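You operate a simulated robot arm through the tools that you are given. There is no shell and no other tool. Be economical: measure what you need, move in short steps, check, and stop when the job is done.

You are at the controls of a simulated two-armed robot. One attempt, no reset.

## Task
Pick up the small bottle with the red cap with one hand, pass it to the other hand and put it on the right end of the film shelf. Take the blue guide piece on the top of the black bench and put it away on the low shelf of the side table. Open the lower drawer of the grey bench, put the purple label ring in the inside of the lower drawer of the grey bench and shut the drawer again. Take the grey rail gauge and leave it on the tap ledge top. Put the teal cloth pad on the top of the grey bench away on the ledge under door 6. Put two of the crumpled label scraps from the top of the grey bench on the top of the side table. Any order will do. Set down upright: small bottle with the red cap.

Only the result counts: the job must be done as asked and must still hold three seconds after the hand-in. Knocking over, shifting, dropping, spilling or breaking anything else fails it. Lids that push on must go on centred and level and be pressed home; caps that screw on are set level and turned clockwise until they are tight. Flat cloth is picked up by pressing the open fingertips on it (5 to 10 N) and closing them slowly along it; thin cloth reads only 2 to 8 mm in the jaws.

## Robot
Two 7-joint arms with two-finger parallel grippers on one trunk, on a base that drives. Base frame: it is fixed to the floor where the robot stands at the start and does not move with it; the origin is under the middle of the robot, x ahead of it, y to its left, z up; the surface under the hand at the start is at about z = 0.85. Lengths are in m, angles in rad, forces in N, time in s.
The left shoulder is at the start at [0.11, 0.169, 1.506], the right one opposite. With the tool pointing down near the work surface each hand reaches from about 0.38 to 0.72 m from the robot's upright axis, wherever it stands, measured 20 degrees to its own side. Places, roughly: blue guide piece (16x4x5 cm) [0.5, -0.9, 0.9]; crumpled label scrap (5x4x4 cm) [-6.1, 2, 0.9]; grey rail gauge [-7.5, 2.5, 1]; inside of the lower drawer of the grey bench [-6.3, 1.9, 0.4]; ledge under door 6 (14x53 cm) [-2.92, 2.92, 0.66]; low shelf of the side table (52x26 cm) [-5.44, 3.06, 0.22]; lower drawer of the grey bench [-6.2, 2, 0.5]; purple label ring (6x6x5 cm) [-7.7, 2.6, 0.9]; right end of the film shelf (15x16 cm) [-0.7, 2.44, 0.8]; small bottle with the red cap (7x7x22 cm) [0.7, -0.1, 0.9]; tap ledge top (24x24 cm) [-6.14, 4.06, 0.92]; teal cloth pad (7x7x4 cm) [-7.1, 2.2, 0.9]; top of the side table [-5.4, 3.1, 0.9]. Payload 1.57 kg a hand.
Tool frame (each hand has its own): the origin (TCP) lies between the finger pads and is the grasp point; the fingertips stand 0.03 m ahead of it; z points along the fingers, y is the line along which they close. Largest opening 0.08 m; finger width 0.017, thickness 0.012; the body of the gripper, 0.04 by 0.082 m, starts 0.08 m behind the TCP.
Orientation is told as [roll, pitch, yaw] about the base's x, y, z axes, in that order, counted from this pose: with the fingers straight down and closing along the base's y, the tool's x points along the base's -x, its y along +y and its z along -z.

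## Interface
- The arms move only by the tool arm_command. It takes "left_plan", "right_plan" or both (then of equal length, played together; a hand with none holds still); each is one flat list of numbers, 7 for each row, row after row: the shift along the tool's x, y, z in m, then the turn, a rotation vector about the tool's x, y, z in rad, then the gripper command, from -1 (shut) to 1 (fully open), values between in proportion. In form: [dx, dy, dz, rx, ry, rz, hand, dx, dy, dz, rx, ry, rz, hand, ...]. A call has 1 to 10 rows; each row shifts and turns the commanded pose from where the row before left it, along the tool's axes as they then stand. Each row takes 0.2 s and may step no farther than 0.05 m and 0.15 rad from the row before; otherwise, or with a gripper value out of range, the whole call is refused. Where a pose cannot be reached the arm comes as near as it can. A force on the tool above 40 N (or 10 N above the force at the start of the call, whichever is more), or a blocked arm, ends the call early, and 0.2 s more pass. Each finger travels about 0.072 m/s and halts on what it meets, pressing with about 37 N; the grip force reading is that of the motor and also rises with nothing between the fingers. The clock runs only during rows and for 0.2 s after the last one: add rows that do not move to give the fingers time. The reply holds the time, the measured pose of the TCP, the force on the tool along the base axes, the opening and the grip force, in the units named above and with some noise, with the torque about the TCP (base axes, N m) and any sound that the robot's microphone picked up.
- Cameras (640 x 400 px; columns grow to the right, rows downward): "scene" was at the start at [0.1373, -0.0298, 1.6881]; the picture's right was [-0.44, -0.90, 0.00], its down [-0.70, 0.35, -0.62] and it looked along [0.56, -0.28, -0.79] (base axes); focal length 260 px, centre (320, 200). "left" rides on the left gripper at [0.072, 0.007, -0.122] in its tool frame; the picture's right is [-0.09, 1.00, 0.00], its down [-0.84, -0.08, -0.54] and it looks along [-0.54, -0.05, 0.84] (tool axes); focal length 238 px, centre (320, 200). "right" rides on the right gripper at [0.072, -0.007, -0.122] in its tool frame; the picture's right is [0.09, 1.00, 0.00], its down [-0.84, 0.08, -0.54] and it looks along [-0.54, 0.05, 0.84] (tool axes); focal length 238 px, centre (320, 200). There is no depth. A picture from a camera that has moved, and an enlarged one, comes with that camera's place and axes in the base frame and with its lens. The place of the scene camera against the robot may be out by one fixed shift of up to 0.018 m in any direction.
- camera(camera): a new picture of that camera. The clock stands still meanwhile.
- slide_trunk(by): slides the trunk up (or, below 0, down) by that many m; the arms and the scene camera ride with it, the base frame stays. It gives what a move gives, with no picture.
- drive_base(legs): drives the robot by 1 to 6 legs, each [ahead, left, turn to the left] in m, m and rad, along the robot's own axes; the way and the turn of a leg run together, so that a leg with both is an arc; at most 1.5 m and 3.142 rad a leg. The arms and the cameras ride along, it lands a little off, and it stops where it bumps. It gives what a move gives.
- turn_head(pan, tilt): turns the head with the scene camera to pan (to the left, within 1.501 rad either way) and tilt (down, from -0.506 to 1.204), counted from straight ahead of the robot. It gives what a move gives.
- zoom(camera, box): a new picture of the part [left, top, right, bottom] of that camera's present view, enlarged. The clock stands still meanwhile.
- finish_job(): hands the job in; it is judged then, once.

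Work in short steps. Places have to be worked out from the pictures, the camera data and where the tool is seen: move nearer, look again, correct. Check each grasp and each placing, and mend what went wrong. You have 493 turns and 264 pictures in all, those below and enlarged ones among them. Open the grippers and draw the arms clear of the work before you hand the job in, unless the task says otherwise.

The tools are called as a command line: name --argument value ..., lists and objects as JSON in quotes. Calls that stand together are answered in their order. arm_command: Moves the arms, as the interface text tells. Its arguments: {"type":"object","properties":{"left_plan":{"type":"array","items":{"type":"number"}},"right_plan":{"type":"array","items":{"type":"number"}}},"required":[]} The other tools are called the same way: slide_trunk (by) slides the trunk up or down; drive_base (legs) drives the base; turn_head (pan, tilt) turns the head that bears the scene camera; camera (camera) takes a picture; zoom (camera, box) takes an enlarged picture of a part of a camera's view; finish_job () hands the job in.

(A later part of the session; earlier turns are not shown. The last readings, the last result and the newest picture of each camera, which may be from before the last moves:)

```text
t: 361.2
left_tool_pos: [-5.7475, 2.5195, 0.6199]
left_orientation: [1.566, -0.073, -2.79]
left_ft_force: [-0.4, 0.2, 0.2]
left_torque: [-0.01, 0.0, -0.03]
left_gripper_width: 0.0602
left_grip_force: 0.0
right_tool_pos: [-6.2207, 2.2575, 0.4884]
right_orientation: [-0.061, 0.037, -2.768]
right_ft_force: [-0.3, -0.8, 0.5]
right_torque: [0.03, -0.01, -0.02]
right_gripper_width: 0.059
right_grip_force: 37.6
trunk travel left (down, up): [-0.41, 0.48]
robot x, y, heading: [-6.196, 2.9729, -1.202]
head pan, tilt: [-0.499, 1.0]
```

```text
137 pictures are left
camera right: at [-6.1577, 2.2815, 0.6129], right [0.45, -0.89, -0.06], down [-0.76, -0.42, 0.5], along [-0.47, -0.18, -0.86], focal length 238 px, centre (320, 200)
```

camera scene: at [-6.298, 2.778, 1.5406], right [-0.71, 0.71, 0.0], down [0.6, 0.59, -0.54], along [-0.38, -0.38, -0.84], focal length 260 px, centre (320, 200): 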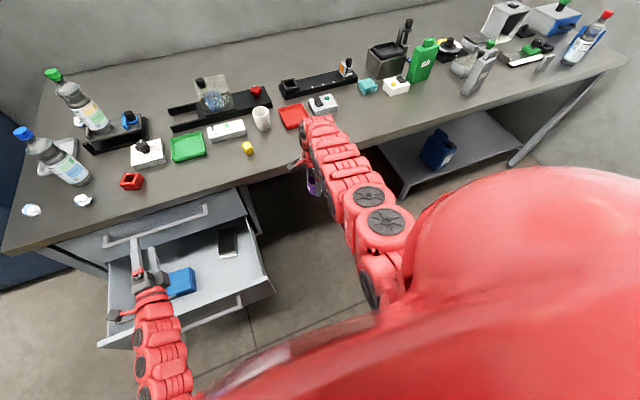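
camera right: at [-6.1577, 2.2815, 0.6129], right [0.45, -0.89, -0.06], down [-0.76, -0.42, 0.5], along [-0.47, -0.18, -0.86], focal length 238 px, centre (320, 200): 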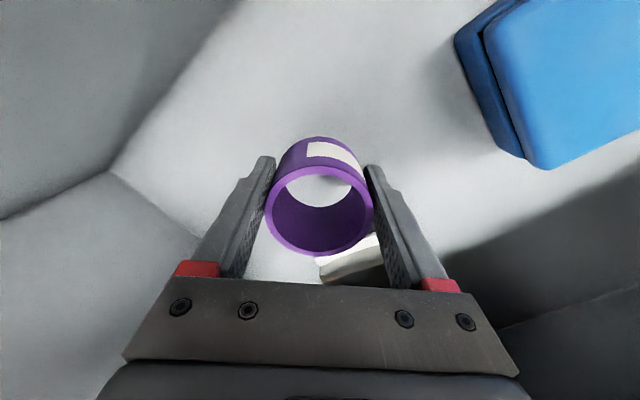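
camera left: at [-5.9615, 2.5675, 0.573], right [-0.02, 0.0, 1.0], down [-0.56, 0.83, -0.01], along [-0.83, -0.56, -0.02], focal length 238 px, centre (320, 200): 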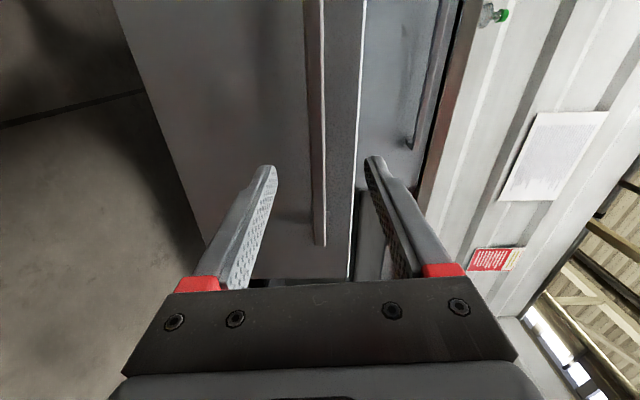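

slide_trunk --by -0.02

slide_trunk --by -0.012

camera --camera "right"

```text
t: 361.9
left_tool_pos: [-5.7479, 2.5193, 0.6008]
left_orientation: [1.565, -0.071, -2.788]
left_ft_force: [-0.6, -0.6, 0.1]
left_torque: [0.03, -0.02, 0.0]
left_gripper_width: 0.06
left_grip_force: 0.0
right_tool_pos: [-6.2205, 2.2583, 0.4668]
right_orientation: [-0.061, 0.039, -2.77]
right_ft_force: [0.1, 1.1, 0.1]
right_torque: [-0.01, -0.01, 0.01]
right_gripper_width: 0.0589
right_grip_force: 36.9
trunk travel left (down, up): [-0.39, 0.5]
robot x, y, heading: [-6.1934, 2.9692, -1.196]
head pan, tilt: [-0.499, 1.0]
```

```text
t: 362.5
left_tool_pos: [-5.748, 2.519, 0.5886]
left_orientation: [1.565, -0.071, -2.79]
left_ft_force: [0.0, -0.5, 0.3]
left_torque: [0.0, 0.0, -0.01]
left_gripper_width: 0.0599
left_grip_force: 0.1
right_tool_pos: [-6.2197, 2.2581, 0.4561]
right_orientation: [-0.062, 0.038, -2.767]
right_ft_force: [-0.9, -0.3, -1.0]
right_torque: [0.02, 0.04, -0.02]
right_gripper_width: 0.0591
right_grip_force: 37.0
trunk travel left (down, up): [-0.378, 0.512]
robot x, y, heading: [-6.1942, 2.9722, -1.198]
head pan, tilt: [-0.499, 1.0]
```

```text
136 pictures are left
camera right: at [-6.1577, 2.2815, 0.5809], right [0.45, -0.89, -0.06], down [-0.76, -0.42, 0.5], along [-0.47, -0.18, -0.86], focal length 238 px, centre (320, 200)
```

right: 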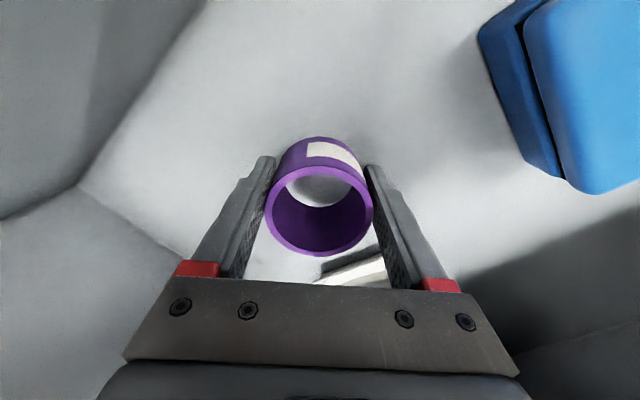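

Near the drawer floor now (shadow visible under the ring). Continue in ~1 cm steps.

arm_command --right_plan '[0, 0, 0.006, 0, 0, 0, -1, 0, 0, 0.006, 0, 0, 0, -1, 0, 0, 0, 0, 0, 0, -1]'

arm_command --right_plan '[0, 0, 0.005, 0, 0, 0, -1, 0, 0, 0.005, 0, 0, 0, -1, 0, 0, 0, 0, 0, 0, -1]'

```text
t: 363.3
left_tool_pos: [-5.7471, 2.5201, 0.5886]
left_orientation: [1.566, -0.07, -2.788]
left_ft_force: [0.7, 0.1, 0.7]
left_torque: [0.0, 0.02, 0.02]
left_gripper_width: 0.06
left_grip_force: 0.0
right_tool_pos: [-6.2222, 2.2628, 0.4465]
right_orientation: [-0.059, 0.037, -2.767]
right_ft_force: [2.2, -1.1, 3.7]
right_torque: [-0.19, -0.05, 0.05]
right_gripper_width: 0.0588
right_grip_force: 37.5
right hand out of reach, approached as far as the arm can: row 2
trunk travel left (down, up): [-0.378, 0.512]
robot x, y, heading: [-6.1961, 2.9726, -1.194]
head pan, tilt: [-0.499, 1.0]
```

```text
t: 363.9
left_tool_pos: [-5.7468, 2.5203, 0.5904]
left_orientation: [1.568, -0.071, -2.789]
left_ft_force: [-0.5, -0.1, -0.4]
left_torque: [-0.04, 0.03, 0.02]
left_gripper_width: 0.06
left_grip_force: 0.1
right_tool_pos: [-6.2239, 2.2577, 0.4456]
right_orientation: [-0.041, 0.033, -2.77]
right_ft_force: [-4.9, -0.8, 23.1]
right_torque: [-0.79, 0.0, -0.17]
right_gripper_width: 0.0592
right_grip_force: 37.3
trunk travel left (down, up): [-0.378, 0.512]
robot x, y, heading: [-6.1926, 2.9736, -1.2]
head pan, tilt: [-0.499, 1.0]
stopped in row 3 (right hand): the force on the tool passed its limit at 44 N (the readings are from after the stop); the commanded pose is now the measured one
```

Ring rests on the drawer floor. Open and lift out with the trunk.

arm_command --right_plan '[0, 0, 0, 0, 0, 0, 0.6, 0, 0, 0, 0, 0, 0, 0.85, 0, 0, 0, 0, 0, 0, 0.85]'

slide_trunk --by 0.15

slide_trunk --by 0.2

camera --camera "right"

```text
t: 364.9
left_tool_pos: [-5.7476, 2.5196, 0.5903]
left_orientation: [1.568, -0.073, -2.792]
left_ft_force: [0.0, 0.7, 0.0]
left_torque: [0.0, -0.02, 0.0]
left_gripper_width: 0.0597
left_grip_force: 0.0
right_tool_pos: [-6.2275, 2.2578, 0.4447]
right_orientation: [-0.042, 0.03, -2.772]
right_ft_force: [-8.5, 1.5, 22.6]
right_torque: [-0.91, 0.06, -0.31]
right_gripper_width: 0.0682
right_grip_force: 0.1
trunk travel left (down, up): [-0.378, 0.512]
robot x, y, heading: [-6.1936, 2.9759, -1.197]
head pan, tilt: [-0.499, 1.0]
stopped in row 3 (right hand): the force on the tool passed its limit at 40 N (the readings are from after the stop); the commanded pose is now the measured one
```

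```text
t: 366.6
left_tool_pos: [-5.7473, 2.5187, 0.7384]
left_orientation: [1.563, -0.071, -2.789]
left_ft_force: [-0.2, -0.4, -1.2]
left_torque: [-0.01, 0.01, 0.01]
left_gripper_width: 0.06
left_grip_force: 0.0
right_tool_pos: [-6.225, 2.2594, 0.5914]
right_orientation: [-0.048, 0.034, -2.77]
right_ft_force: [-0.7, -0.8, -0.3]
right_torque: [0.02, 0.0, 0.01]
right_gripper_width: 0.074
right_grip_force: 0.0
trunk travel left (down, up): [-0.528, 0.362]
robot x, y, heading: [-6.1941, 2.9677, -1.202]
head pan, tilt: [-0.499, 1.0]
```

```text
t: 368.8
left_tool_pos: [-5.7472, 2.5176, 0.9381]
left_orientation: [1.563, -0.072, -2.789]
left_ft_force: [-0.1, 0.8, -1.3]
left_torque: [0.01, 0.05, -0.04]
left_gripper_width: 0.0601
left_grip_force: 0.0
right_tool_pos: [-6.2246, 2.2605, 0.7906]
right_orientation: [-0.048, 0.034, -2.769]
right_ft_force: [0.5, -0.1, 0.1]
right_torque: [0.0, 0.05, 0.0]
right_gripper_width: 0.074
right_grip_force: 0.0
trunk travel left (down, up): [-0.728, 0.162]
robot x, y, heading: [-6.196, 2.9747, -1.199]
head pan, tilt: [-0.499, 1.0]
```

```text
135 pictures are left
camera right: at [-6.1614, 2.2848, 0.9162], right [0.45, -0.89, -0.05], down [-0.76, -0.41, 0.51], along [-0.47, -0.19, -0.86], focal length 238 px, centre (320, 200)
```

right: 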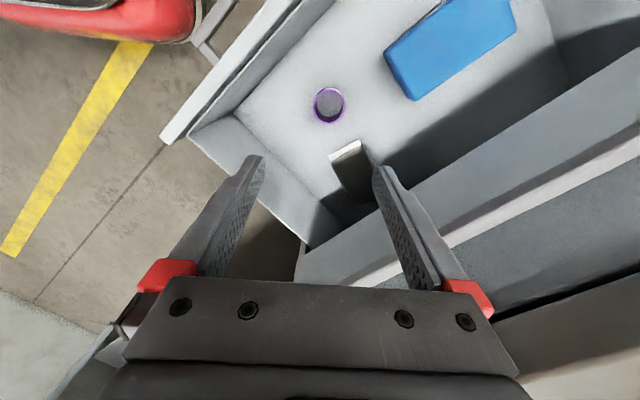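

Ring stands in the drawer. Retract the right hand, rotate back, back off and lower so the left hand can push the drawer shut.

arm_command --right_plan '[0, -0.04, 0, 0, 0, 0, 1, 0, -0.04, 0, 0, 0, 0, 1, 0, -0.04, 0, 0, 0, 0, 1, 0, -0.04, 0, 0, 0, 0, 1, 0, -0.03, 0, 0, 0, 0, 1]'

drive_base --legs '[[0, 0, -0.73], [-0.15, 0, 0]]'

arm_command --left_plan '[0, 0, 0, 0, 0, 0, 0, 0, 0, 0, 0, 0, 0, -1, 0, 0, 0, 0, 0, 0, -1, 0, 0, 0, 0, 0, 0, -1]'

slide_trunk --by -0.36

camera --camera "left"

turn_head --pan 0.1 --tilt 1.0

camera --camera "scene"

```text
t: 370.0
left_tool_pos: [-5.7484, 2.5199, 0.9388]
left_orientation: [1.566, -0.067, -2.789]
left_ft_force: [-0.8, 0.5, -0.5]
left_torque: [0.0, -0.01, -0.04]
left_gripper_width: 0.0598
left_grip_force: 0.1
right_tool_pos: [-6.273, 2.3865, 0.7956]
right_orientation: [-0.052, 0.036, -2.769]
right_ft_force: [-0.4, -0.2, 0.4]
right_torque: [0.01, 0.0, 0.02]
right_gripper_width: 0.0799
right_grip_force: 0.2
right hand out of reach, approached as far as the arm can: row 4, 5
trunk travel left (down, up): [-0.728, 0.162]
robot x, y, heading: [-6.1933, 2.9717, -1.201]
head pan, tilt: [-0.499, 1.0]
```

```text
t: 373.3
left_tool_pos: [-6.1089, 2.4772, 0.9386]
left_orientation: [1.565, -0.071, 2.767]
left_ft_force: [-0.1, -0.3, -0.5]
left_torque: [0.03, 0.02, -0.01]
left_gripper_width: 0.06
left_grip_force: 0.0
right_tool_pos: [-6.5906, 2.7272, 0.7941]
right_orientation: [-0.052, 0.035, 2.786]
right_ft_force: [0.1, -0.8, 0.5]
right_torque: [-0.03, -0.02, -0.02]
right_gripper_width: 0.08
right_grip_force: 0.2
trunk travel left (down, up): [-0.728, 0.162]
robot x, y, heading: [-6.1437, 3.1162, -1.926]
head pan, tilt: [-0.499, 1.0]
```

```text
t: 374.3
left_tool_pos: [-6.1092, 2.4763, 0.9392]
left_orientation: [1.565, -0.072, 2.766]
left_ft_force: [-0.4, -0.2, -0.9]
left_torque: [0.02, 0.02, 0.0]
left_gripper_width: 0.0002
left_grip_force: 21.7
right_tool_pos: [-6.5915, 2.7287, 0.7943]
right_orientation: [-0.051, 0.034, 2.786]
right_ft_force: [0.0, -0.8, -0.3]
right_torque: [0.05, -0.01, 0.02]
right_gripper_width: 0.0799
right_grip_force: 0.0
trunk travel left (down, up): [-0.728, 0.162]
robot x, y, heading: [-6.1441, 3.112, -1.919]
head pan, tilt: [-0.499, 1.0]
```

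```text
t: 377.8
left_tool_pos: [-6.1087, 2.4771, 0.5795]
left_orientation: [1.566, -0.071, 2.766]
left_ft_force: [0.5, -0.5, 0.5]
left_torque: [0.0, 0.0, -0.04]
left_gripper_width: 0.0003
left_grip_force: 21.4
right_tool_pos: [-6.5902, 2.7275, 0.435]
right_orientation: [-0.053, 0.033, 2.786]
right_ft_force: [0.3, 0.1, 0.5]
right_torque: [-0.06, 0.02, 0.02]
right_gripper_width: 0.0802
right_grip_force: 0.1
trunk travel left (down, up): [-0.368, 0.522]
robot x, y, heading: [-6.1404, 3.1107, -1.924]
head pan, tilt: [-0.499, 1.0]
```

```text
134 pictures are left
camera left: at [-5.9965, 2.564, 0.5814], right [-0.02, 0.0, 1.0], down [-0.58, 0.81, -0.01], along [-0.81, -0.58, -0.02], focal length 238 px, centre (320, 200)
```

left: 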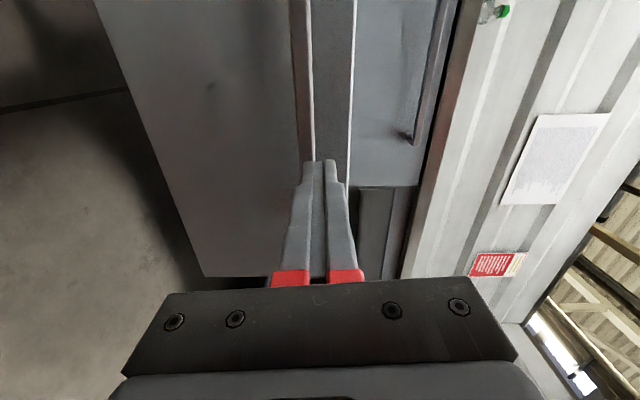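

```text
t: 378.8
left_tool_pos: [-6.1081, 2.4779, 0.5793]
left_orientation: [1.565, -0.073, 2.767]
left_ft_force: [0.5, -0.1, 0.3]
left_torque: [0.01, -0.01, 0.02]
left_gripper_width: 0.0002
left_grip_force: 21.3
right_tool_pos: [-6.5909, 2.7274, 0.4345]
right_orientation: [-0.052, 0.035, 2.785]
right_ft_force: [-0.6, -0.6, -0.2]
right_torque: [0.02, -0.02, 0.03]
right_gripper_width: 0.0799
right_grip_force: 0.0
trunk travel left (down, up): [-0.368, 0.522]
robot x, y, heading: [-6.1441, 3.1127, -1.923]
head pan, tilt: [0.099, 1.0]
```

```text
133 pictures are left
camera scene: at [-6.1979, 2.9733, 1.2286], right [-0.97, 0.25, 0.0], down [0.21, 0.81, -0.54], along [-0.14, -0.52, -0.84], focal length 260 px, centre (320, 200)
```

scene: 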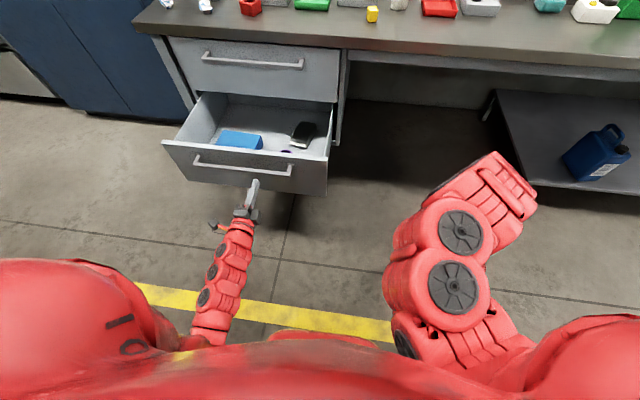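

Aligned with the front panel. Drive ahead to push the drawer closed.

drive_base --legs '[[0.33, 0, 0]]'

camera --camera "scene"

```text
t: 380.9
left_tool_pos: [-6.2159, 2.1861, 0.5784]
left_orientation: [1.563, -0.071, 2.769]
left_ft_force: [1.1, 7.0, -1.6]
left_torque: [0.03, -0.03, -0.07]
left_gripper_width: 0.0
left_grip_force: 21.7
right_tool_pos: [-6.6995, 2.4329, 0.4344]
right_orientation: [-0.052, 0.033, 2.79]
right_ft_force: [0.7, 0.4, 0.2]
right_torque: [0.0, 0.0, 0.01]
right_gripper_width: 0.08
right_grip_force: 0.0
trunk travel left (down, up): [-0.368, 0.522]
robot x, y, heading: [-6.2482, 2.8169, -1.916]
head pan, tilt: [0.099, 1.0]
stopped in leg 1: the force on the tool passed its limit at 154 N (the readings are from after the stop); the commanded pose is now the measured one
```

```text
132 pictures are left
camera scene: at [-6.3057, 2.68, 1.2286], right [-0.97, 0.25, 0.0], down [0.21, 0.81, -0.54], along [-0.13, -0.52, -0.84], focal length 260 px, centre (320, 200)
```

scene: 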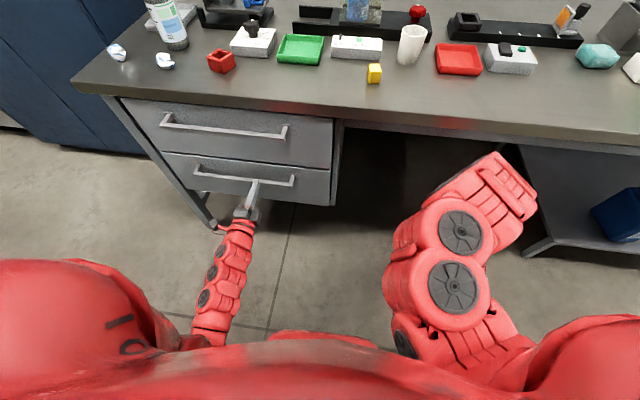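

zoom --camera "scene" --box '[100, 70, 360, 230]'

```text
2.46 times, centred on (230, 150) of scene
camera zoom: at [-6.3057, 2.68, 1.2286], right [-0.97, 0.25, 0.0], down [0.21, 0.81, -0.54], along [-0.13, -0.52, -0.84], focal length 639 px, centre (542, 323)
```

zoom: 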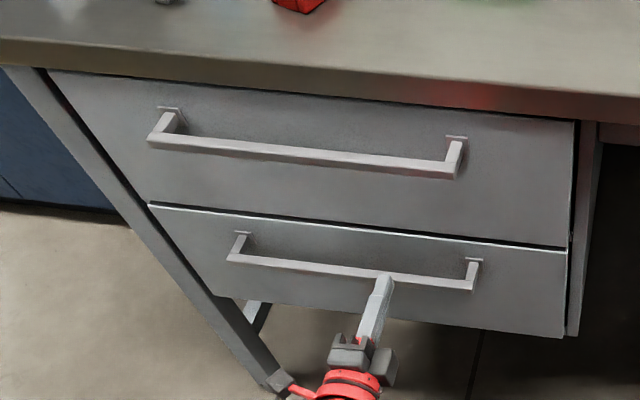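

A thin line of the lower front's top edge shows — maybe not fully home. Push a little more.

drive_base --legs '[[0.03, 0, 0]]'

zoom --camera "scene" --box '[100, 70, 360, 230]'

```text
t: 381.7
left_tool_pos: [-6.2163, 2.1842, 0.5778]
left_orientation: [1.564, -0.072, 2.766]
left_ft_force: [4.9, 17.3, 6.1]
left_torque: [-0.01, 0.05, -0.23]
left_gripper_width: 0.0
left_grip_force: 21.4
right_tool_pos: [-6.6998, 2.4307, 0.436]
right_orientation: [-0.051, 0.033, 2.793]
right_ft_force: [0.2, 0.1, 0.2]
right_torque: [0.0, -0.02, 0.02]
right_gripper_width: 0.0801
right_grip_force: 0.0
trunk travel left (down, up): [-0.368, 0.522]
robot x, y, heading: [-6.2536, 2.8145, -1.921]
head pan, tilt: [0.099, 1.0]
stopped in leg 1: the force on the tool passed its limit at 78 N (the readings are from after the stop); the commanded pose is now the measured one
```

```text
2.46 times, centred on (230, 150) of scene
camera zoom: at [-6.3061, 2.6789, 1.2289], right [-0.97, 0.25, 0.0], down [0.21, 0.81, -0.54], along [-0.13, -0.52, -0.84], focal length 639 px, centre (542, 323)
```

zoom: 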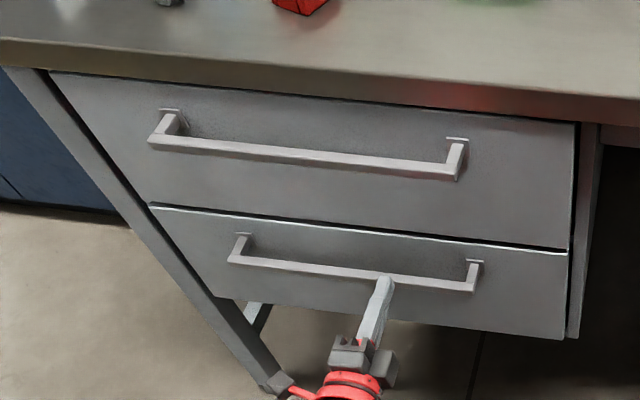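

Hard stop reached; the drawer is shut. Back off, raise the trunk, and turn the left hand back to pointing down.

drive_base --legs '[[-0.22, 0, 0]]'

slide_trunk --by 0.4

slide_trunk --by 0.12

arm_command --left_plan '[0, 0, 0, 0, 0, -0.15, 0, 0, 0, 0, 0, 0, -0.15, 1, 0, 0, 0, 0, 0, -0.15, 1, 0, 0, 0, 0, 0, -0.15, 1, 0, 0, 0, 0, 0, -0.15, 1, 0, 0, 0, 0, 0, -0.15, 1, 0, 0, 0, 0, 0, -0.15, 1, 0, 0, 0, 0, 0, -0.15, 1, 0, 0, 0, 0, 0, -0.15, 1, 0, 0, 0, 0, 0, -0.15, 1]'

arm_command --left_plan '[0, 0, 0, 0, 0.15, 0, 1, 0, 0, 0, 0, 0.15, 0, 1, 0, 0, 0, 0, 0.15, 0, 1, 0, 0, 0, 0, 0.15, 0, 1, 0, 0, 0, 0, 0.15, 0, 1, 0, 0, 0, 0, 0.15, 0, 1, 0, 0, 0, 0, 0.15, 0, 1, 0, 0, 0, 0, 0.15, 0, 1, 0, 0, 0, 0, 0.15, 0, 1, 0, 0, 0, 0, 0.15, 0, 1]'

camera --camera "left"

```text
t: 383.3
left_tool_pos: [-6.145, 2.3848, 0.5759]
left_orientation: [1.564, -0.072, 2.761]
left_ft_force: [-1.7, 0.4, 0.1]
left_torque: [-0.03, 0.04, 0.03]
left_gripper_width: 0.0
left_grip_force: 21.3
right_tool_pos: [-6.6272, 2.6331, 0.4352]
right_orientation: [-0.05, 0.033, 2.786]
right_ft_force: [0.5, -0.7, 0.4]
right_torque: [-0.01, 0.0, -0.03]
right_gripper_width: 0.08
right_grip_force: 0.0
trunk travel left (down, up): [-0.368, 0.522]
robot x, y, heading: [-6.1811, 3.0156, -1.924]
head pan, tilt: [0.099, 1.0]
```

```text
t: 387.1
left_tool_pos: [-6.1443, 2.3853, 0.9763]
left_orientation: [1.563, -0.071, 2.763]
left_ft_force: [0.2, 0.2, -0.9]
left_torque: [-0.01, -0.01, 0.0]
left_gripper_width: 0.0
left_grip_force: 21.0
right_tool_pos: [-6.6271, 2.633, 0.8351]
right_orientation: [-0.053, 0.032, 2.786]
right_ft_force: [0.3, -0.3, 0.0]
right_torque: [0.01, -0.02, 0.0]
right_gripper_width: 0.0801
right_grip_force: 0.0
trunk travel left (down, up): [-0.768, 0.122]
robot x, y, heading: [-6.1756, 3.0152, -1.928]
head pan, tilt: [0.099, 1.0]
```

```text
t: 388.6
left_tool_pos: [-6.1442, 2.3863, 1.0965]
left_orientation: [1.56, -0.07, 2.764]
left_ft_force: [0.4, 0.3, 0.1]
left_torque: [0.05, 0.01, 0.02]
left_gripper_width: 0.0
left_grip_force: 20.8
right_tool_pos: [-6.6264, 2.6339, 0.9545]
right_orientation: [-0.052, 0.033, 2.787]
right_ft_force: [0.0, -0.5, 0.0]
right_torque: [-0.03, 0.0, -0.02]
right_gripper_width: 0.0798
right_grip_force: 0.0
trunk travel left (down, up): [-0.888, 0.002]
robot x, y, heading: [-6.1782, 3.0129, -1.922]
head pan, tilt: [0.099, 1.0]
```

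```text
t: 390.9
left_tool_pos: [-6.1438, 2.3855, 1.0971]
left_orientation: [-0.221, -1.56, -1.731]
left_ft_force: [0.9, -0.6, 0.2]
left_torque: [0.07, 0.01, -0.04]
left_gripper_width: 0.08
left_grip_force: 0.0
right_tool_pos: [-6.6273, 2.6323, 0.9536]
right_orientation: [-0.052, 0.034, 2.786]
right_ft_force: [0.8, 0.5, -0.2]
right_torque: [0.01, -0.02, 0.03]
right_gripper_width: 0.0803
right_grip_force: 0.1
trunk travel left (down, up): [-0.888, 0.002]
robot x, y, heading: [-6.1769, 3.0143, -1.924]
head pan, tilt: [0.099, 1.0]
```

```text
t: 393.1
left_tool_pos: [-6.1436, 2.3855, 1.0973]
left_orientation: [0.0, -0.061, -1.948]
left_ft_force: [0.4, 0.1, 0.0]
left_torque: [0.02, 0.0, 0.0]
left_gripper_width: 0.08
left_grip_force: 0.1
right_tool_pos: [-6.6275, 2.6323, 0.9545]
right_orientation: [-0.052, 0.034, 2.786]
right_ft_force: [-0.1, -0.9, 0.2]
right_torque: [0.01, -0.01, 0.0]
right_gripper_width: 0.08
right_grip_force: 0.1
trunk travel left (down, up): [-0.888, 0.002]
robot x, y, heading: [-6.1791, 3.0145, -1.924]
head pan, tilt: [0.099, 1.0]
```

```text
129 pictures are left
camera left: at [-6.1085, 2.4558, 1.2149], right [0.89, -0.45, 0.01], down [-0.37, -0.72, 0.59], along [-0.26, -0.53, -0.81], focal length 238 px, centre (320, 200)
```

left: 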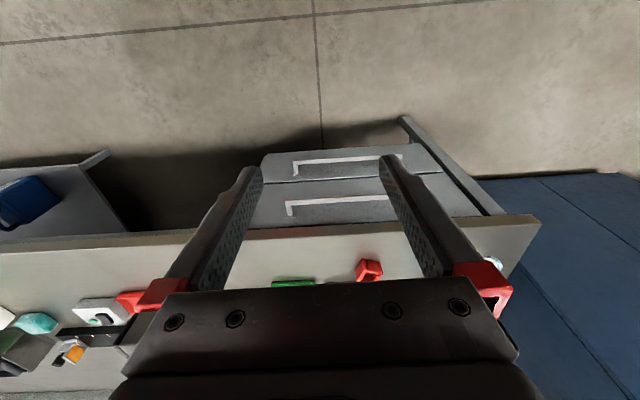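

Now go for scrap A (≈(−5.965, 1.876)) with the left hand: drive ahead 0.3 then left 0.35.

drive_base --legs '[[0.31, 0, 0], [0, 0.35, 0]]'

camera --camera "left"

```text
t: 397.0
left_tool_pos: [-5.931, 1.9732, 1.098]
left_orientation: [0.001, -0.06, -1.949]
left_ft_force: [-0.3, 0.4, -0.2]
left_torque: [0.04, -0.02, 0.0]
left_gripper_width: 0.0801
left_grip_force: 0.0
right_tool_pos: [-6.4138, 2.2189, 0.9545]
right_orientation: [-0.052, 0.034, 2.787]
right_ft_force: [-0.3, 0.5, -0.1]
right_torque: [0.02, -0.01, 0.03]
right_gripper_width: 0.08
right_grip_force: 0.0
trunk travel left (down, up): [-0.888, 0.002]
robot x, y, heading: [-5.9659, 2.6007, -1.926]
head pan, tilt: [0.099, 1.0]
```

```text
128 pictures are left
camera left: at [-5.8944, 2.0437, 1.2144], right [0.89, -0.45, 0.01], down [-0.37, -0.72, 0.59], along [-0.26, -0.53, -0.81], focal length 238 px, centre (320, 200)
```

left: 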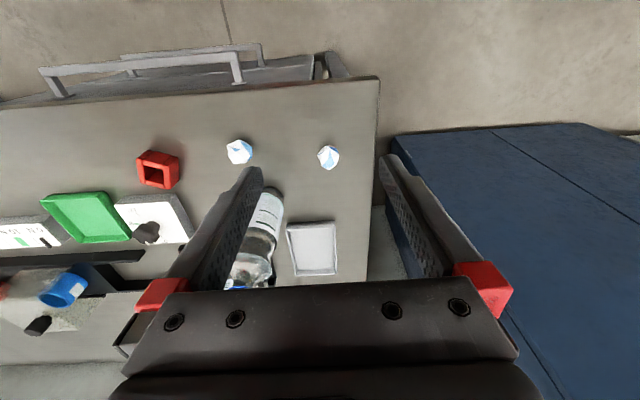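

Scrap A at (−5.956, 1.886) by the wrist camera. Drive ahead 0.09 m, then lower the left arm over it.

drive_base --legs '[[0.09, 0.005, 0]]'

arm_command --left_plan '[0, 0, 0.035, 0, 0.03, 0, 1, 0, 0, 0.04, 0, 0.03, 0, 1, 0, 0, 0.04, 0, 0, 0, 1, 0, 0, 0, 0, 0, 0, 1]'

camera --camera "left"

```text
t: 398.1
left_tool_pos: [-5.9551, 1.8896, 1.0984]
left_orientation: [0.0, -0.063, -1.948]
left_ft_force: [1.0, -0.3, 0.2]
left_torque: [-0.01, 0.01, -0.02]
left_gripper_width: 0.0799
left_grip_force: 0.0
right_tool_pos: [-6.4393, 2.134, 0.9565]
right_orientation: [-0.051, 0.034, 2.789]
right_ft_force: [0.3, 0.8, -0.1]
right_torque: [-0.05, 0.01, 0.0]
right_gripper_width: 0.0802
right_grip_force: 0.1
trunk travel left (down, up): [-0.888, 0.002]
robot x, y, heading: [-5.9928, 2.5152, -1.923]
head pan, tilt: [0.099, 1.0]
```

```text
t: 399.1
left_tool_pos: [-5.9591, 1.8854, 0.982]
left_orientation: [-0.002, -0.002, -1.948]
left_ft_force: [0.1, 1.1, -0.4]
left_torque: [0.01, 0.01, 0.04]
left_gripper_width: 0.0801
left_grip_force: 0.0
right_tool_pos: [-6.4382, 2.1348, 0.9555]
right_orientation: [-0.049, 0.035, 2.789]
right_ft_force: [-0.2, 0.8, -0.2]
right_torque: [-0.03, -0.02, -0.03]
right_gripper_width: 0.0802
right_grip_force: 0.0
trunk travel left (down, up): [-0.888, 0.002]
robot x, y, heading: [-5.9906, 2.5193, -1.923]
head pan, tilt: [0.099, 1.0]
```

```text
127 pictures are left
camera left: at [-5.9246, 1.9493, 1.1038], right [0.89, -0.45, 0.0], down [-0.38, -0.75, 0.54], along [-0.25, -0.49, -0.84], focal length 238 px, centre (320, 200)
```

left: 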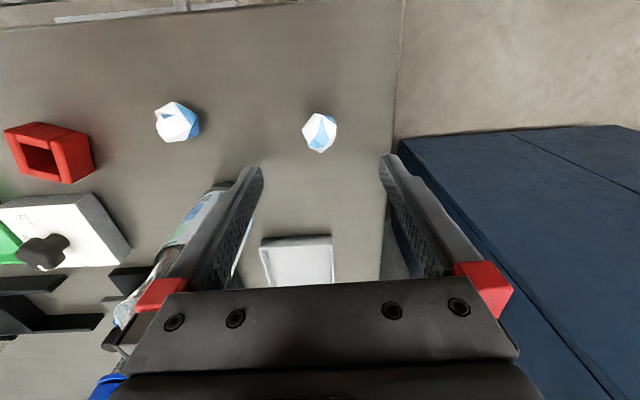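

Perfectly centred. Lower 0.10 m and close.

arm_command --left_plan '[0, 0, 0.04, 0, 0, 0, 1, 0, 0, 0.04, 0, 0, 0, 1, 0, 0, 0.019, 0, 0, 0, 1, 0, 0, 0, 0, 0, 0, 1]'

camera --camera "left"

```text
t: 400.1
left_tool_pos: [-5.9568, 1.8834, 0.8827]
left_orientation: [0.002, -0.002, -1.949]
left_ft_force: [-0.3, -0.6, -0.9]
left_torque: [0.03, 0.03, -0.01]
left_gripper_width: 0.0798
left_grip_force: 0.0
right_tool_pos: [-6.4391, 2.1337, 0.9546]
right_orientation: [-0.051, 0.034, 2.788]
right_ft_force: [-0.1, 0.2, -0.1]
right_torque: [-0.01, -0.02, 0.01]
right_gripper_width: 0.0801
right_grip_force: 0.1
trunk travel left (down, up): [-0.888, 0.002]
robot x, y, heading: [-5.9886, 2.52, -1.919]
head pan, tilt: [0.099, 1.0]
```

```text
126 pictures are left
camera left: at [-5.9242, 1.9484, 1.0048], right [0.89, -0.45, 0.0], down [-0.38, -0.75, 0.54], along [-0.25, -0.49, -0.84], focal length 238 px, centre (320, 200)
```

left: 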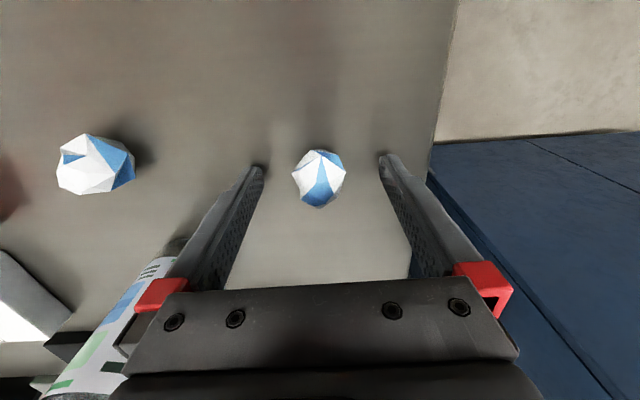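

The scrap sits a bit lower than the TCP; lower in 1 cm steps watching force.

arm_command --left_plan '[0, 0, 0.008, 0, 0, 0, 1, 0, 0, 0.006, 0, 0, 0, 1, 0, 0, 0, 0, 0, 0, 1]'

arm_command --left_plan '[0, 0, 0.005, 0, 0, 0, 1, 0, 0, 0, 0, 0, 0, 1]'

```text
t: 400.7
left_tool_pos: [-5.9577, 1.8848, 0.8798]
left_orientation: [-0.002, -0.012, -1.946]
left_ft_force: [5.5, 16.9, 39.2]
left_torque: [1.39, 1.09, -0.57]
left_gripper_width: 0.0799
left_grip_force: 0.1
right_tool_pos: [-6.438, 2.1389, 0.9575]
right_orientation: [-0.048, 0.032, 2.789]
right_ft_force: [0.5, -0.1, 0.3]
right_torque: [-0.03, -0.01, 0.01]
right_gripper_width: 0.0802
right_grip_force: 0.1
trunk travel left (down, up): [-0.888, 0.002]
robot x, y, heading: [-5.993, 2.5202, -1.922]
head pan, tilt: [0.099, 1.0]
stopped in row 2 (left hand): the force on the tool passed its limit at 52 N (the readings are from after the stop); the commanded pose is now the measured one
```

```text
t: 401.0
left_tool_pos: [-5.9584, 1.8844, 0.8803]
left_orientation: [0.0, -0.012, -1.945]
left_ft_force: [6.3, 21.1, 43.4]
left_torque: [1.54, 1.3, -0.6]
left_gripper_width: 0.0797
left_grip_force: 0.1
right_tool_pos: [-6.4389, 2.1388, 0.9565]
right_orientation: [-0.048, 0.035, 2.792]
right_ft_force: [-0.7, -0.4, 0.0]
right_torque: [-0.01, 0.0, -0.03]
right_gripper_width: 0.0801
right_grip_force: 0.1
trunk travel left (down, up): [-0.888, 0.002]
robot x, y, heading: [-5.9896, 2.516, -1.924]
head pan, tilt: [0.099, 1.0]
stopped in row 1 (left hand): the force on the tool passed its limit at 58 N (the readings are from after the stop); the commanded pose is now the measured one
```

Bench top is at 0.85; raise 3 mm and close on the scrap.

arm_command --left_plan '[0, 0, -0.004, 0, 0, 0, 1, 0, 0, 0, 0, 0, 0, 0.4, 0, 0, 0, 0, 0, 0, 0, 0, 0, 0, 0, 0, 0, -0.5, 0, 0, 0, 0, 0, 0, -0.8, 0, 0, 0, 0, 0, 0, -0.8]'

camera --camera "left"

```text
t: 402.4
left_tool_pos: [-5.9575, 1.8805, 0.8803]
left_orientation: [-0.001, -0.014, -1.945]
left_ft_force: [-3.2, 0.2, 11.4]
left_torque: [0.11, 0.14, 0.04]
left_gripper_width: 0.034
left_grip_force: 37.0
right_tool_pos: [-6.4387, 2.1348, 0.9547]
right_orientation: [-0.051, 0.033, 2.789]
right_ft_force: [1.1, -0.1, -0.6]
right_torque: [-0.06, 0.01, 0.01]
right_gripper_width: 0.08
right_grip_force: 0.0
trunk travel left (down, up): [-0.888, 0.002]
robot x, y, heading: [-5.994, 2.519, -1.922]
head pan, tilt: [0.099, 1.0]
```

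```text
125 pictures are left
camera left: at [-5.9243, 1.9458, 1.0015], right [0.89, -0.45, 0.0], down [-0.38, -0.74, 0.55], along [-0.25, -0.49, -0.83], focal length 238 px, centre (320, 200)
```

left: 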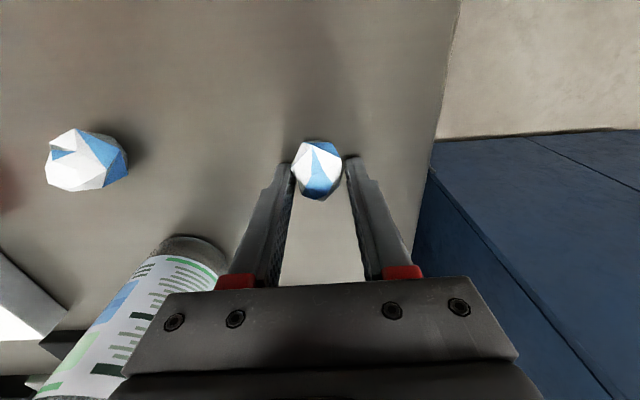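

Scrap A gripped. Lift it and crab left 0.40 m so the right hand comes over scrap B (−6.076, 1.958).

arm_command --left_plan '[0, 0, -0.04, 0, 0, 0, -0.8, 0, 0, -0.045, 0, 0, 0, -0.8, 0, 0, -0.045, 0, 0, 0, -0.8, 0, 0, -0.045, 0, 0, 0, -0.8, 0, 0, 0, 0, 0, 0, -0.8]'

drive_base --legs '[[0, 0.4, 0]]'

camera --camera "right"

camera --camera "left"

```text
t: 403.6
left_tool_pos: [-5.959, 1.8821, 1.0549]
left_orientation: [0.0, -0.011, -1.947]
left_ft_force: [-0.4, 0.8, 0.0]
left_torque: [-0.01, 0.02, -0.04]
left_gripper_width: 0.0349
left_grip_force: 37.3
right_tool_pos: [-6.4392, 2.1342, 0.954]
right_orientation: [-0.051, 0.032, 2.789]
right_ft_force: [-0.1, 0.1, 0.3]
right_torque: [-0.01, 0.0, -0.01]
right_gripper_width: 0.08
right_grip_force: 0.1
trunk travel left (down, up): [-0.888, 0.002]
robot x, y, heading: [-5.9885, 2.5207, -1.922]
head pan, tilt: [0.099, 1.0]
```

```text
t: 406.1
left_tool_pos: [-5.5788, 1.7466, 1.0548]
left_orientation: [-0.002, -0.011, -1.941]
left_ft_force: [0.1, 0.2, 0.0]
left_torque: [0.02, -0.02, 0.02]
left_gripper_width: 0.0347
left_grip_force: 37.2
right_tool_pos: [-6.0583, 1.9946, 0.9549]
right_orientation: [-0.051, 0.033, 2.794]
right_ft_force: [0.0, -0.1, 0.3]
right_torque: [-0.02, 0.0, 0.0]
right_gripper_width: 0.0801
right_grip_force: 0.0
trunk travel left (down, up): [-0.888, 0.002]
robot x, y, heading: [-5.6125, 2.3826, -1.918]
head pan, tilt: [0.099, 1.0]
```

```text
124 pictures are left
camera right: at [-5.9953, 1.9716, 1.079], right [-0.25, -0.97, -0.05], down [-0.84, 0.19, 0.51], along [-0.48, 0.17, -0.86], focal length 238 px, centre (320, 200)
```

right: 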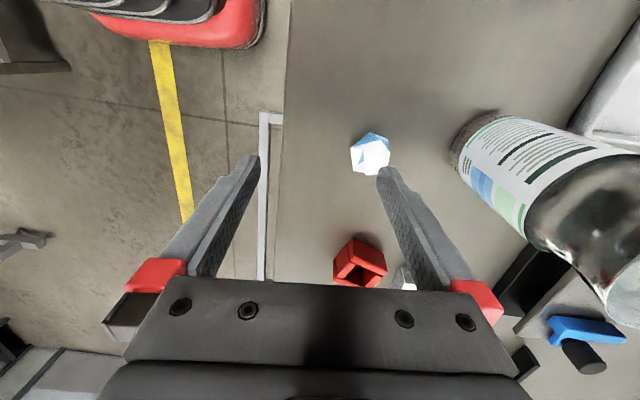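

```text
123 pictures are left
camera left: at [-5.5441, 1.8105, 1.1761], right [0.89, -0.45, 0.0], down [-0.37, -0.75, 0.55], along [-0.25, -0.49, -0.83], focal length 238 px, centre (320, 200)
```

left: 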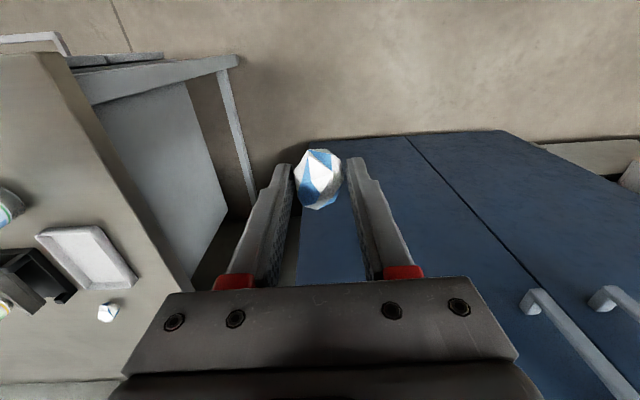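

Scrap B at (−6.076, 1.956). Shift 4 cm ahead and lower; keep the opening moderate because the bottle is near.

arm_command --right_plan '[-0.004, 0.021, 0, 0.025, 0, 0, 0.7, 0, 0.021, 0, 0.025, 0, 0, 0.7, 0, 0, 0, 0, 0, 0, 0.7]'

slide_trunk --by -0.045

camera --camera "right"

```text
t: 406.9
left_tool_pos: [-5.5761, 1.7468, 1.0541]
left_orientation: [0.0, -0.01, -1.941]
left_ft_force: [0.6, -0.1, 0.2]
left_torque: [-0.01, 0.04, 0.01]
left_gripper_width: 0.0349
left_grip_force: 37.0
right_tool_pos: [-6.0751, 1.9553, 0.9529]
right_orientation: [-0.102, 0.031, 2.795]
right_ft_force: [0.1, -0.2, -0.6]
right_torque: [-0.03, 0.01, -0.02]
right_gripper_width: 0.0681
right_grip_force: 0.0
trunk travel left (down, up): [-0.888, 0.002]
robot x, y, heading: [-5.6078, 2.3822, -1.916]
head pan, tilt: [0.099, 1.0]
```

```text
t: 407.8
left_tool_pos: [-5.5774, 1.7453, 1.0106]
left_orientation: [0.001, -0.012, -1.94]
left_ft_force: [-0.1, 0.5, 0.6]
left_torque: [0.0, 0.02, 0.0]
left_gripper_width: 0.0352
left_grip_force: 36.8
right_tool_pos: [-6.0767, 1.9569, 0.9086]
right_orientation: [-0.101, 0.032, 2.793]
right_ft_force: [0.1, -0.3, 0.7]
right_torque: [0.01, 0.02, -0.03]
right_gripper_width: 0.0679
right_grip_force: 0.1
trunk travel left (down, up): [-0.843, 0.047]
robot x, y, heading: [-5.6128, 2.3792, -1.916]
head pan, tilt: [0.099, 1.0]
```

```text
122 pictures are left
camera right: at [-6.014, 1.9272, 1.0324], right [-0.25, -0.96, -0.1], down [-0.85, 0.17, 0.5], along [-0.47, 0.21, -0.86], focal length 238 px, centre (320, 200)
```

right: 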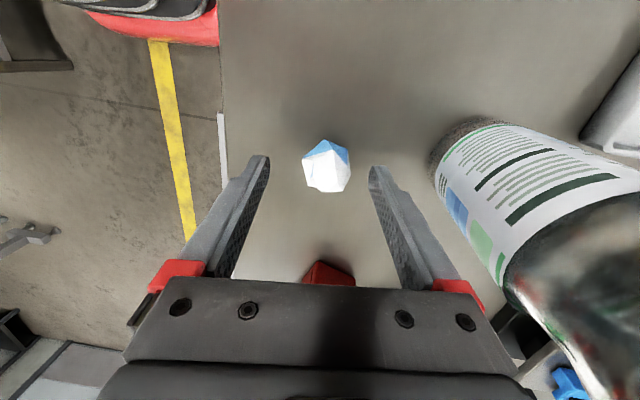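

Undo the tilt (wrong direction), then lower 2.5 cm and close.

arm_command --right_plan '[0, 0, 0, -0.05, 0, 0, 0.7, 0, 0, 0, -0.05, 0, 0, 0.7, 0, 0, 0, 0, 0, 0, 0.7]'

slide_trunk --by -0.025

camera --camera "right"

```text
t: 408.6
left_tool_pos: [-5.5767, 1.7452, 1.0102]
left_orientation: [0.0, -0.01, -1.941]
left_ft_force: [-1.1, -0.5, 1.2]
left_torque: [0.02, -0.03, 0.0]
left_gripper_width: 0.0351
left_grip_force: 37.1
right_tool_pos: [-6.078, 1.9568, 0.908]
right_orientation: [-0.003, 0.031, 2.795]
right_ft_force: [0.0, -0.6, -0.1]
right_torque: [-0.01, 0.02, 0.0]
right_gripper_width: 0.0681
right_grip_force: 0.0
trunk travel left (down, up): [-0.843, 0.047]
robot x, y, heading: [-5.6125, 2.3801, -1.92]
head pan, tilt: [0.099, 1.0]
```

```text
t: 409.3
left_tool_pos: [-5.576, 1.7447, 0.9851]
left_orientation: [-0.001, -0.01, -1.94]
left_ft_force: [-0.6, 0.8, 0.0]
left_torque: [-0.02, 0.0, -0.01]
left_gripper_width: 0.0351
left_grip_force: 37.2
right_tool_pos: [-6.0765, 1.957, 0.8818]
right_orientation: [-0.003, 0.032, 2.794]
right_ft_force: [-0.1, -1.5, 0.0]
right_torque: [0.0, -0.04, -0.01]
right_gripper_width: 0.0677
right_grip_force: 0.0
trunk travel left (down, up): [-0.818, 0.072]
robot x, y, heading: [-5.6119, 2.3813, -1.918]
head pan, tilt: [0.099, 1.0]
```

```text
121 pictures are left
camera right: at [-6.0101, 1.9389, 1.0071], right [-0.25, -0.97, 0.0], down [-0.83, 0.22, 0.51], along [-0.5, 0.13, -0.86], focal length 238 px, centre (320, 200)
```

right: 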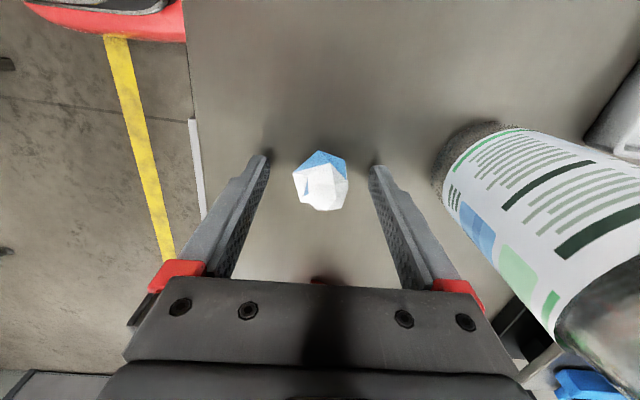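

Good; close on scrap B and lift with the trunk.

arm_command --right_plan '[0, 0, 0, 0, 0, 0, 0.3, 0, 0, 0, 0, 0, 0, 0, 0, 0, 0, 0, 0, 0, -0.5, 0, 0, 0, 0, 0, 0, -0.8, 0, 0, 0, 0, 0, 0, -0.8]'

slide_trunk --by 0.07

camera --camera "right"

```text
t: 410.5
left_tool_pos: [-5.5757, 1.7454, 0.9844]
left_orientation: [-0.001, -0.012, -1.941]
left_ft_force: [-0.4, -0.1, -0.6]
left_torque: [0.0, 0.01, 0.02]
left_gripper_width: 0.0351
left_grip_force: 37.3
right_tool_pos: [-6.0764, 1.9562, 0.8833]
right_orientation: [-0.003, 0.03, 2.794]
right_ft_force: [-0.4, -0.7, -0.4]
right_torque: [0.02, 0.01, 0.06]
right_gripper_width: 0.0333
right_grip_force: 37.1
trunk travel left (down, up): [-0.818, 0.072]
robot x, y, heading: [-5.611, 2.3802, -1.915]
head pan, tilt: [0.099, 1.0]
```

```text
t: 411.6
left_tool_pos: [-5.5774, 1.7456, 1.0546]
left_orientation: [0.0, -0.01, -1.94]
left_ft_force: [0.1, 0.0, 0.6]
left_torque: [-0.01, 0.02, -0.01]
left_gripper_width: 0.0352
left_grip_force: 36.7
right_tool_pos: [-6.0768, 1.9561, 0.9518]
right_orientation: [-0.003, 0.032, 2.796]
right_ft_force: [-0.3, 0.1, 0.1]
right_torque: [0.02, 0.01, 0.05]
right_gripper_width: 0.0349
right_grip_force: 36.9
trunk travel left (down, up): [-0.888, 0.002]
robot x, y, heading: [-5.6123, 2.3809, -1.912]
head pan, tilt: [0.099, 1.0]
```

```text
120 pictures are left
camera right: at [-6.0101, 1.9387, 1.0769], right [-0.25, -0.97, 0.0], down [-0.83, 0.22, 0.51], along [-0.5, 0.13, -0.86], focal length 238 px, centre (320, 200)
```

right: 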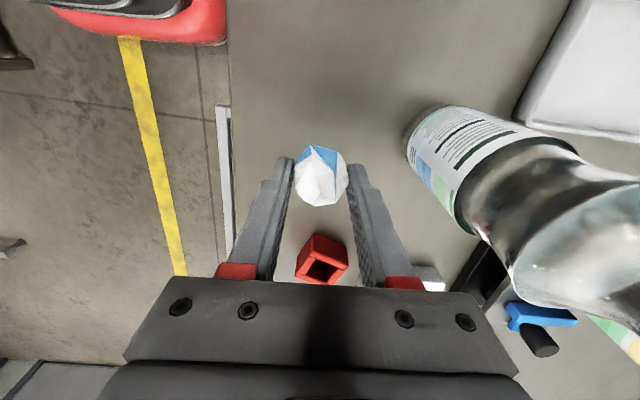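

Both scraps held. Drive out to the open area, turn around to face the side table side.

drive_base --legs '[[0, 0.5, 0], [0.2, 0.3, 0], [0, 0, 1.57], [0, 0, 1.55]]'

turn_head --pan 0.4 --tilt 0.75

camera --camera "scene"

```text
t: 424.0
left_tool_pos: [-4.9377, 2.5583, 1.0542]
left_orientation: [-0.001, -0.01, 1.165]
left_ft_force: [0.0, 0.1, -0.3]
left_torque: [-0.01, -0.01, -0.01]
left_gripper_width: 0.0352
left_grip_force: 36.3
right_tool_pos: [-4.4474, 2.3302, 0.9529]
right_orientation: [0.0, 0.03, -0.38]
right_ft_force: [-0.5, -0.5, 0.2]
right_torque: [-0.02, -0.01, -0.01]
right_gripper_width: 0.0351
right_grip_force: 37.0
trunk travel left (down, up): [-0.888, 0.002]
robot x, y, heading: [-4.923, 1.9175, 1.19]
head pan, tilt: [0.099, 1.0]
```

```text
t: 424.8
left_tool_pos: [-4.9393, 2.5582, 1.0543]
left_orientation: [-0.002, -0.011, 1.165]
left_ft_force: [0.2, 0.3, -0.6]
left_torque: [0.05, -0.01, 0.02]
left_gripper_width: 0.0352
left_grip_force: 36.8
right_tool_pos: [-4.4469, 2.3287, 0.9529]
right_orientation: [-0.001, 0.032, -0.382]
right_ft_force: [-1.1, -0.4, 0.4]
right_torque: [-0.03, -0.02, 0.0]
right_gripper_width: 0.0351
right_grip_force: 36.9
trunk travel left (down, up): [-0.888, 0.002]
robot x, y, heading: [-4.9295, 1.924, 1.196]
head pan, tilt: [0.4, 0.75]
```

```text
119 pictures are left
camera scene: at [-4.9083, 2.0812, 1.7677], right [1.0, 0.02, 0.0], down [0.01, -0.68, -0.73], along [-0.01, 0.73, -0.68], focal length 260 px, centre (320, 200)
```

scene: 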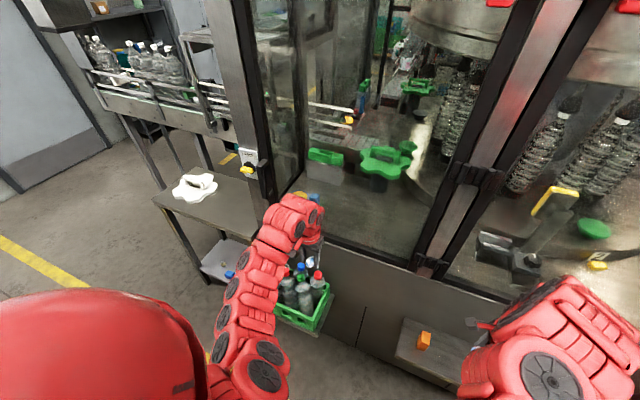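

Crab left toward the table, then forward, to place scrap A with the left hand.

drive_base --legs '[[0.05, 0.5, 0], [0.12, 0.12, 0]]'

camera --camera "left"

camera --camera "scene"

```text
t: 428.7
left_tool_pos: [-5.4345, 2.9062, 1.0556]
left_orientation: [0.0, -0.012, 1.16]
left_ft_force: [-0.6, 0.3, 0.8]
left_torque: [0.01, 0.0, -0.03]
left_gripper_width: 0.0349
left_grip_force: 36.8
right_tool_pos: [-4.9408, 2.6656, 0.9494]
right_orientation: [-0.014, 0.032, -0.405]
right_ft_force: [0.6, 0.0, 0.5]
right_torque: [-0.01, 0.0, -0.01]
right_gripper_width: 0.0351
right_grip_force: 37.3
trunk travel left (down, up): [-0.888, 0.002]
robot x, y, heading: [-5.4218, 2.2711, 1.181]
head pan, tilt: [0.4, 0.75]
stopped in leg 2: the robot was blocked; the commanded pose is now the measured one
```

```text
118 pictures are left
camera left: at [-5.4682, 2.8413, 1.1766], right [-0.88, 0.48, 0.0], down [0.4, 0.73, 0.55], along [0.26, 0.48, -0.83], focal length 238 px, centre (320, 200)
```

left: 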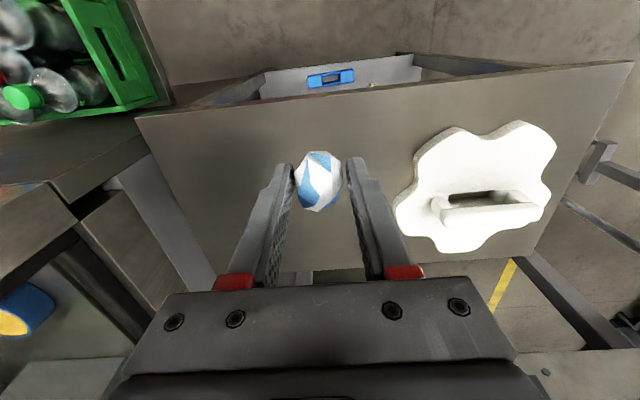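

```text
117 pictures are left
camera scene: at [-5.4062, 2.4288, 1.7679], right [1.0, 0.01, 0.0], down [0.01, -0.68, -0.73], along [-0.01, 0.73, -0.68], focal length 260 px, centre (320, 200)
```

scene: 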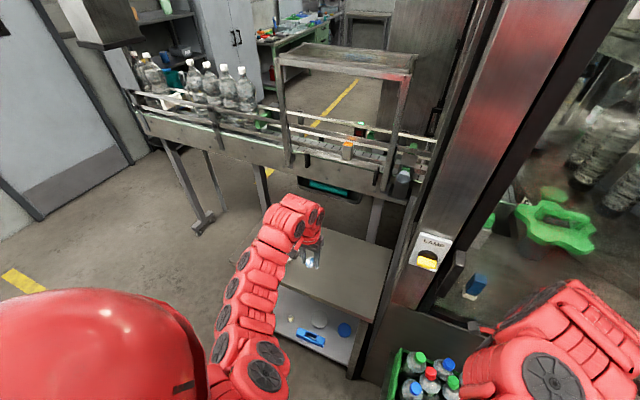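

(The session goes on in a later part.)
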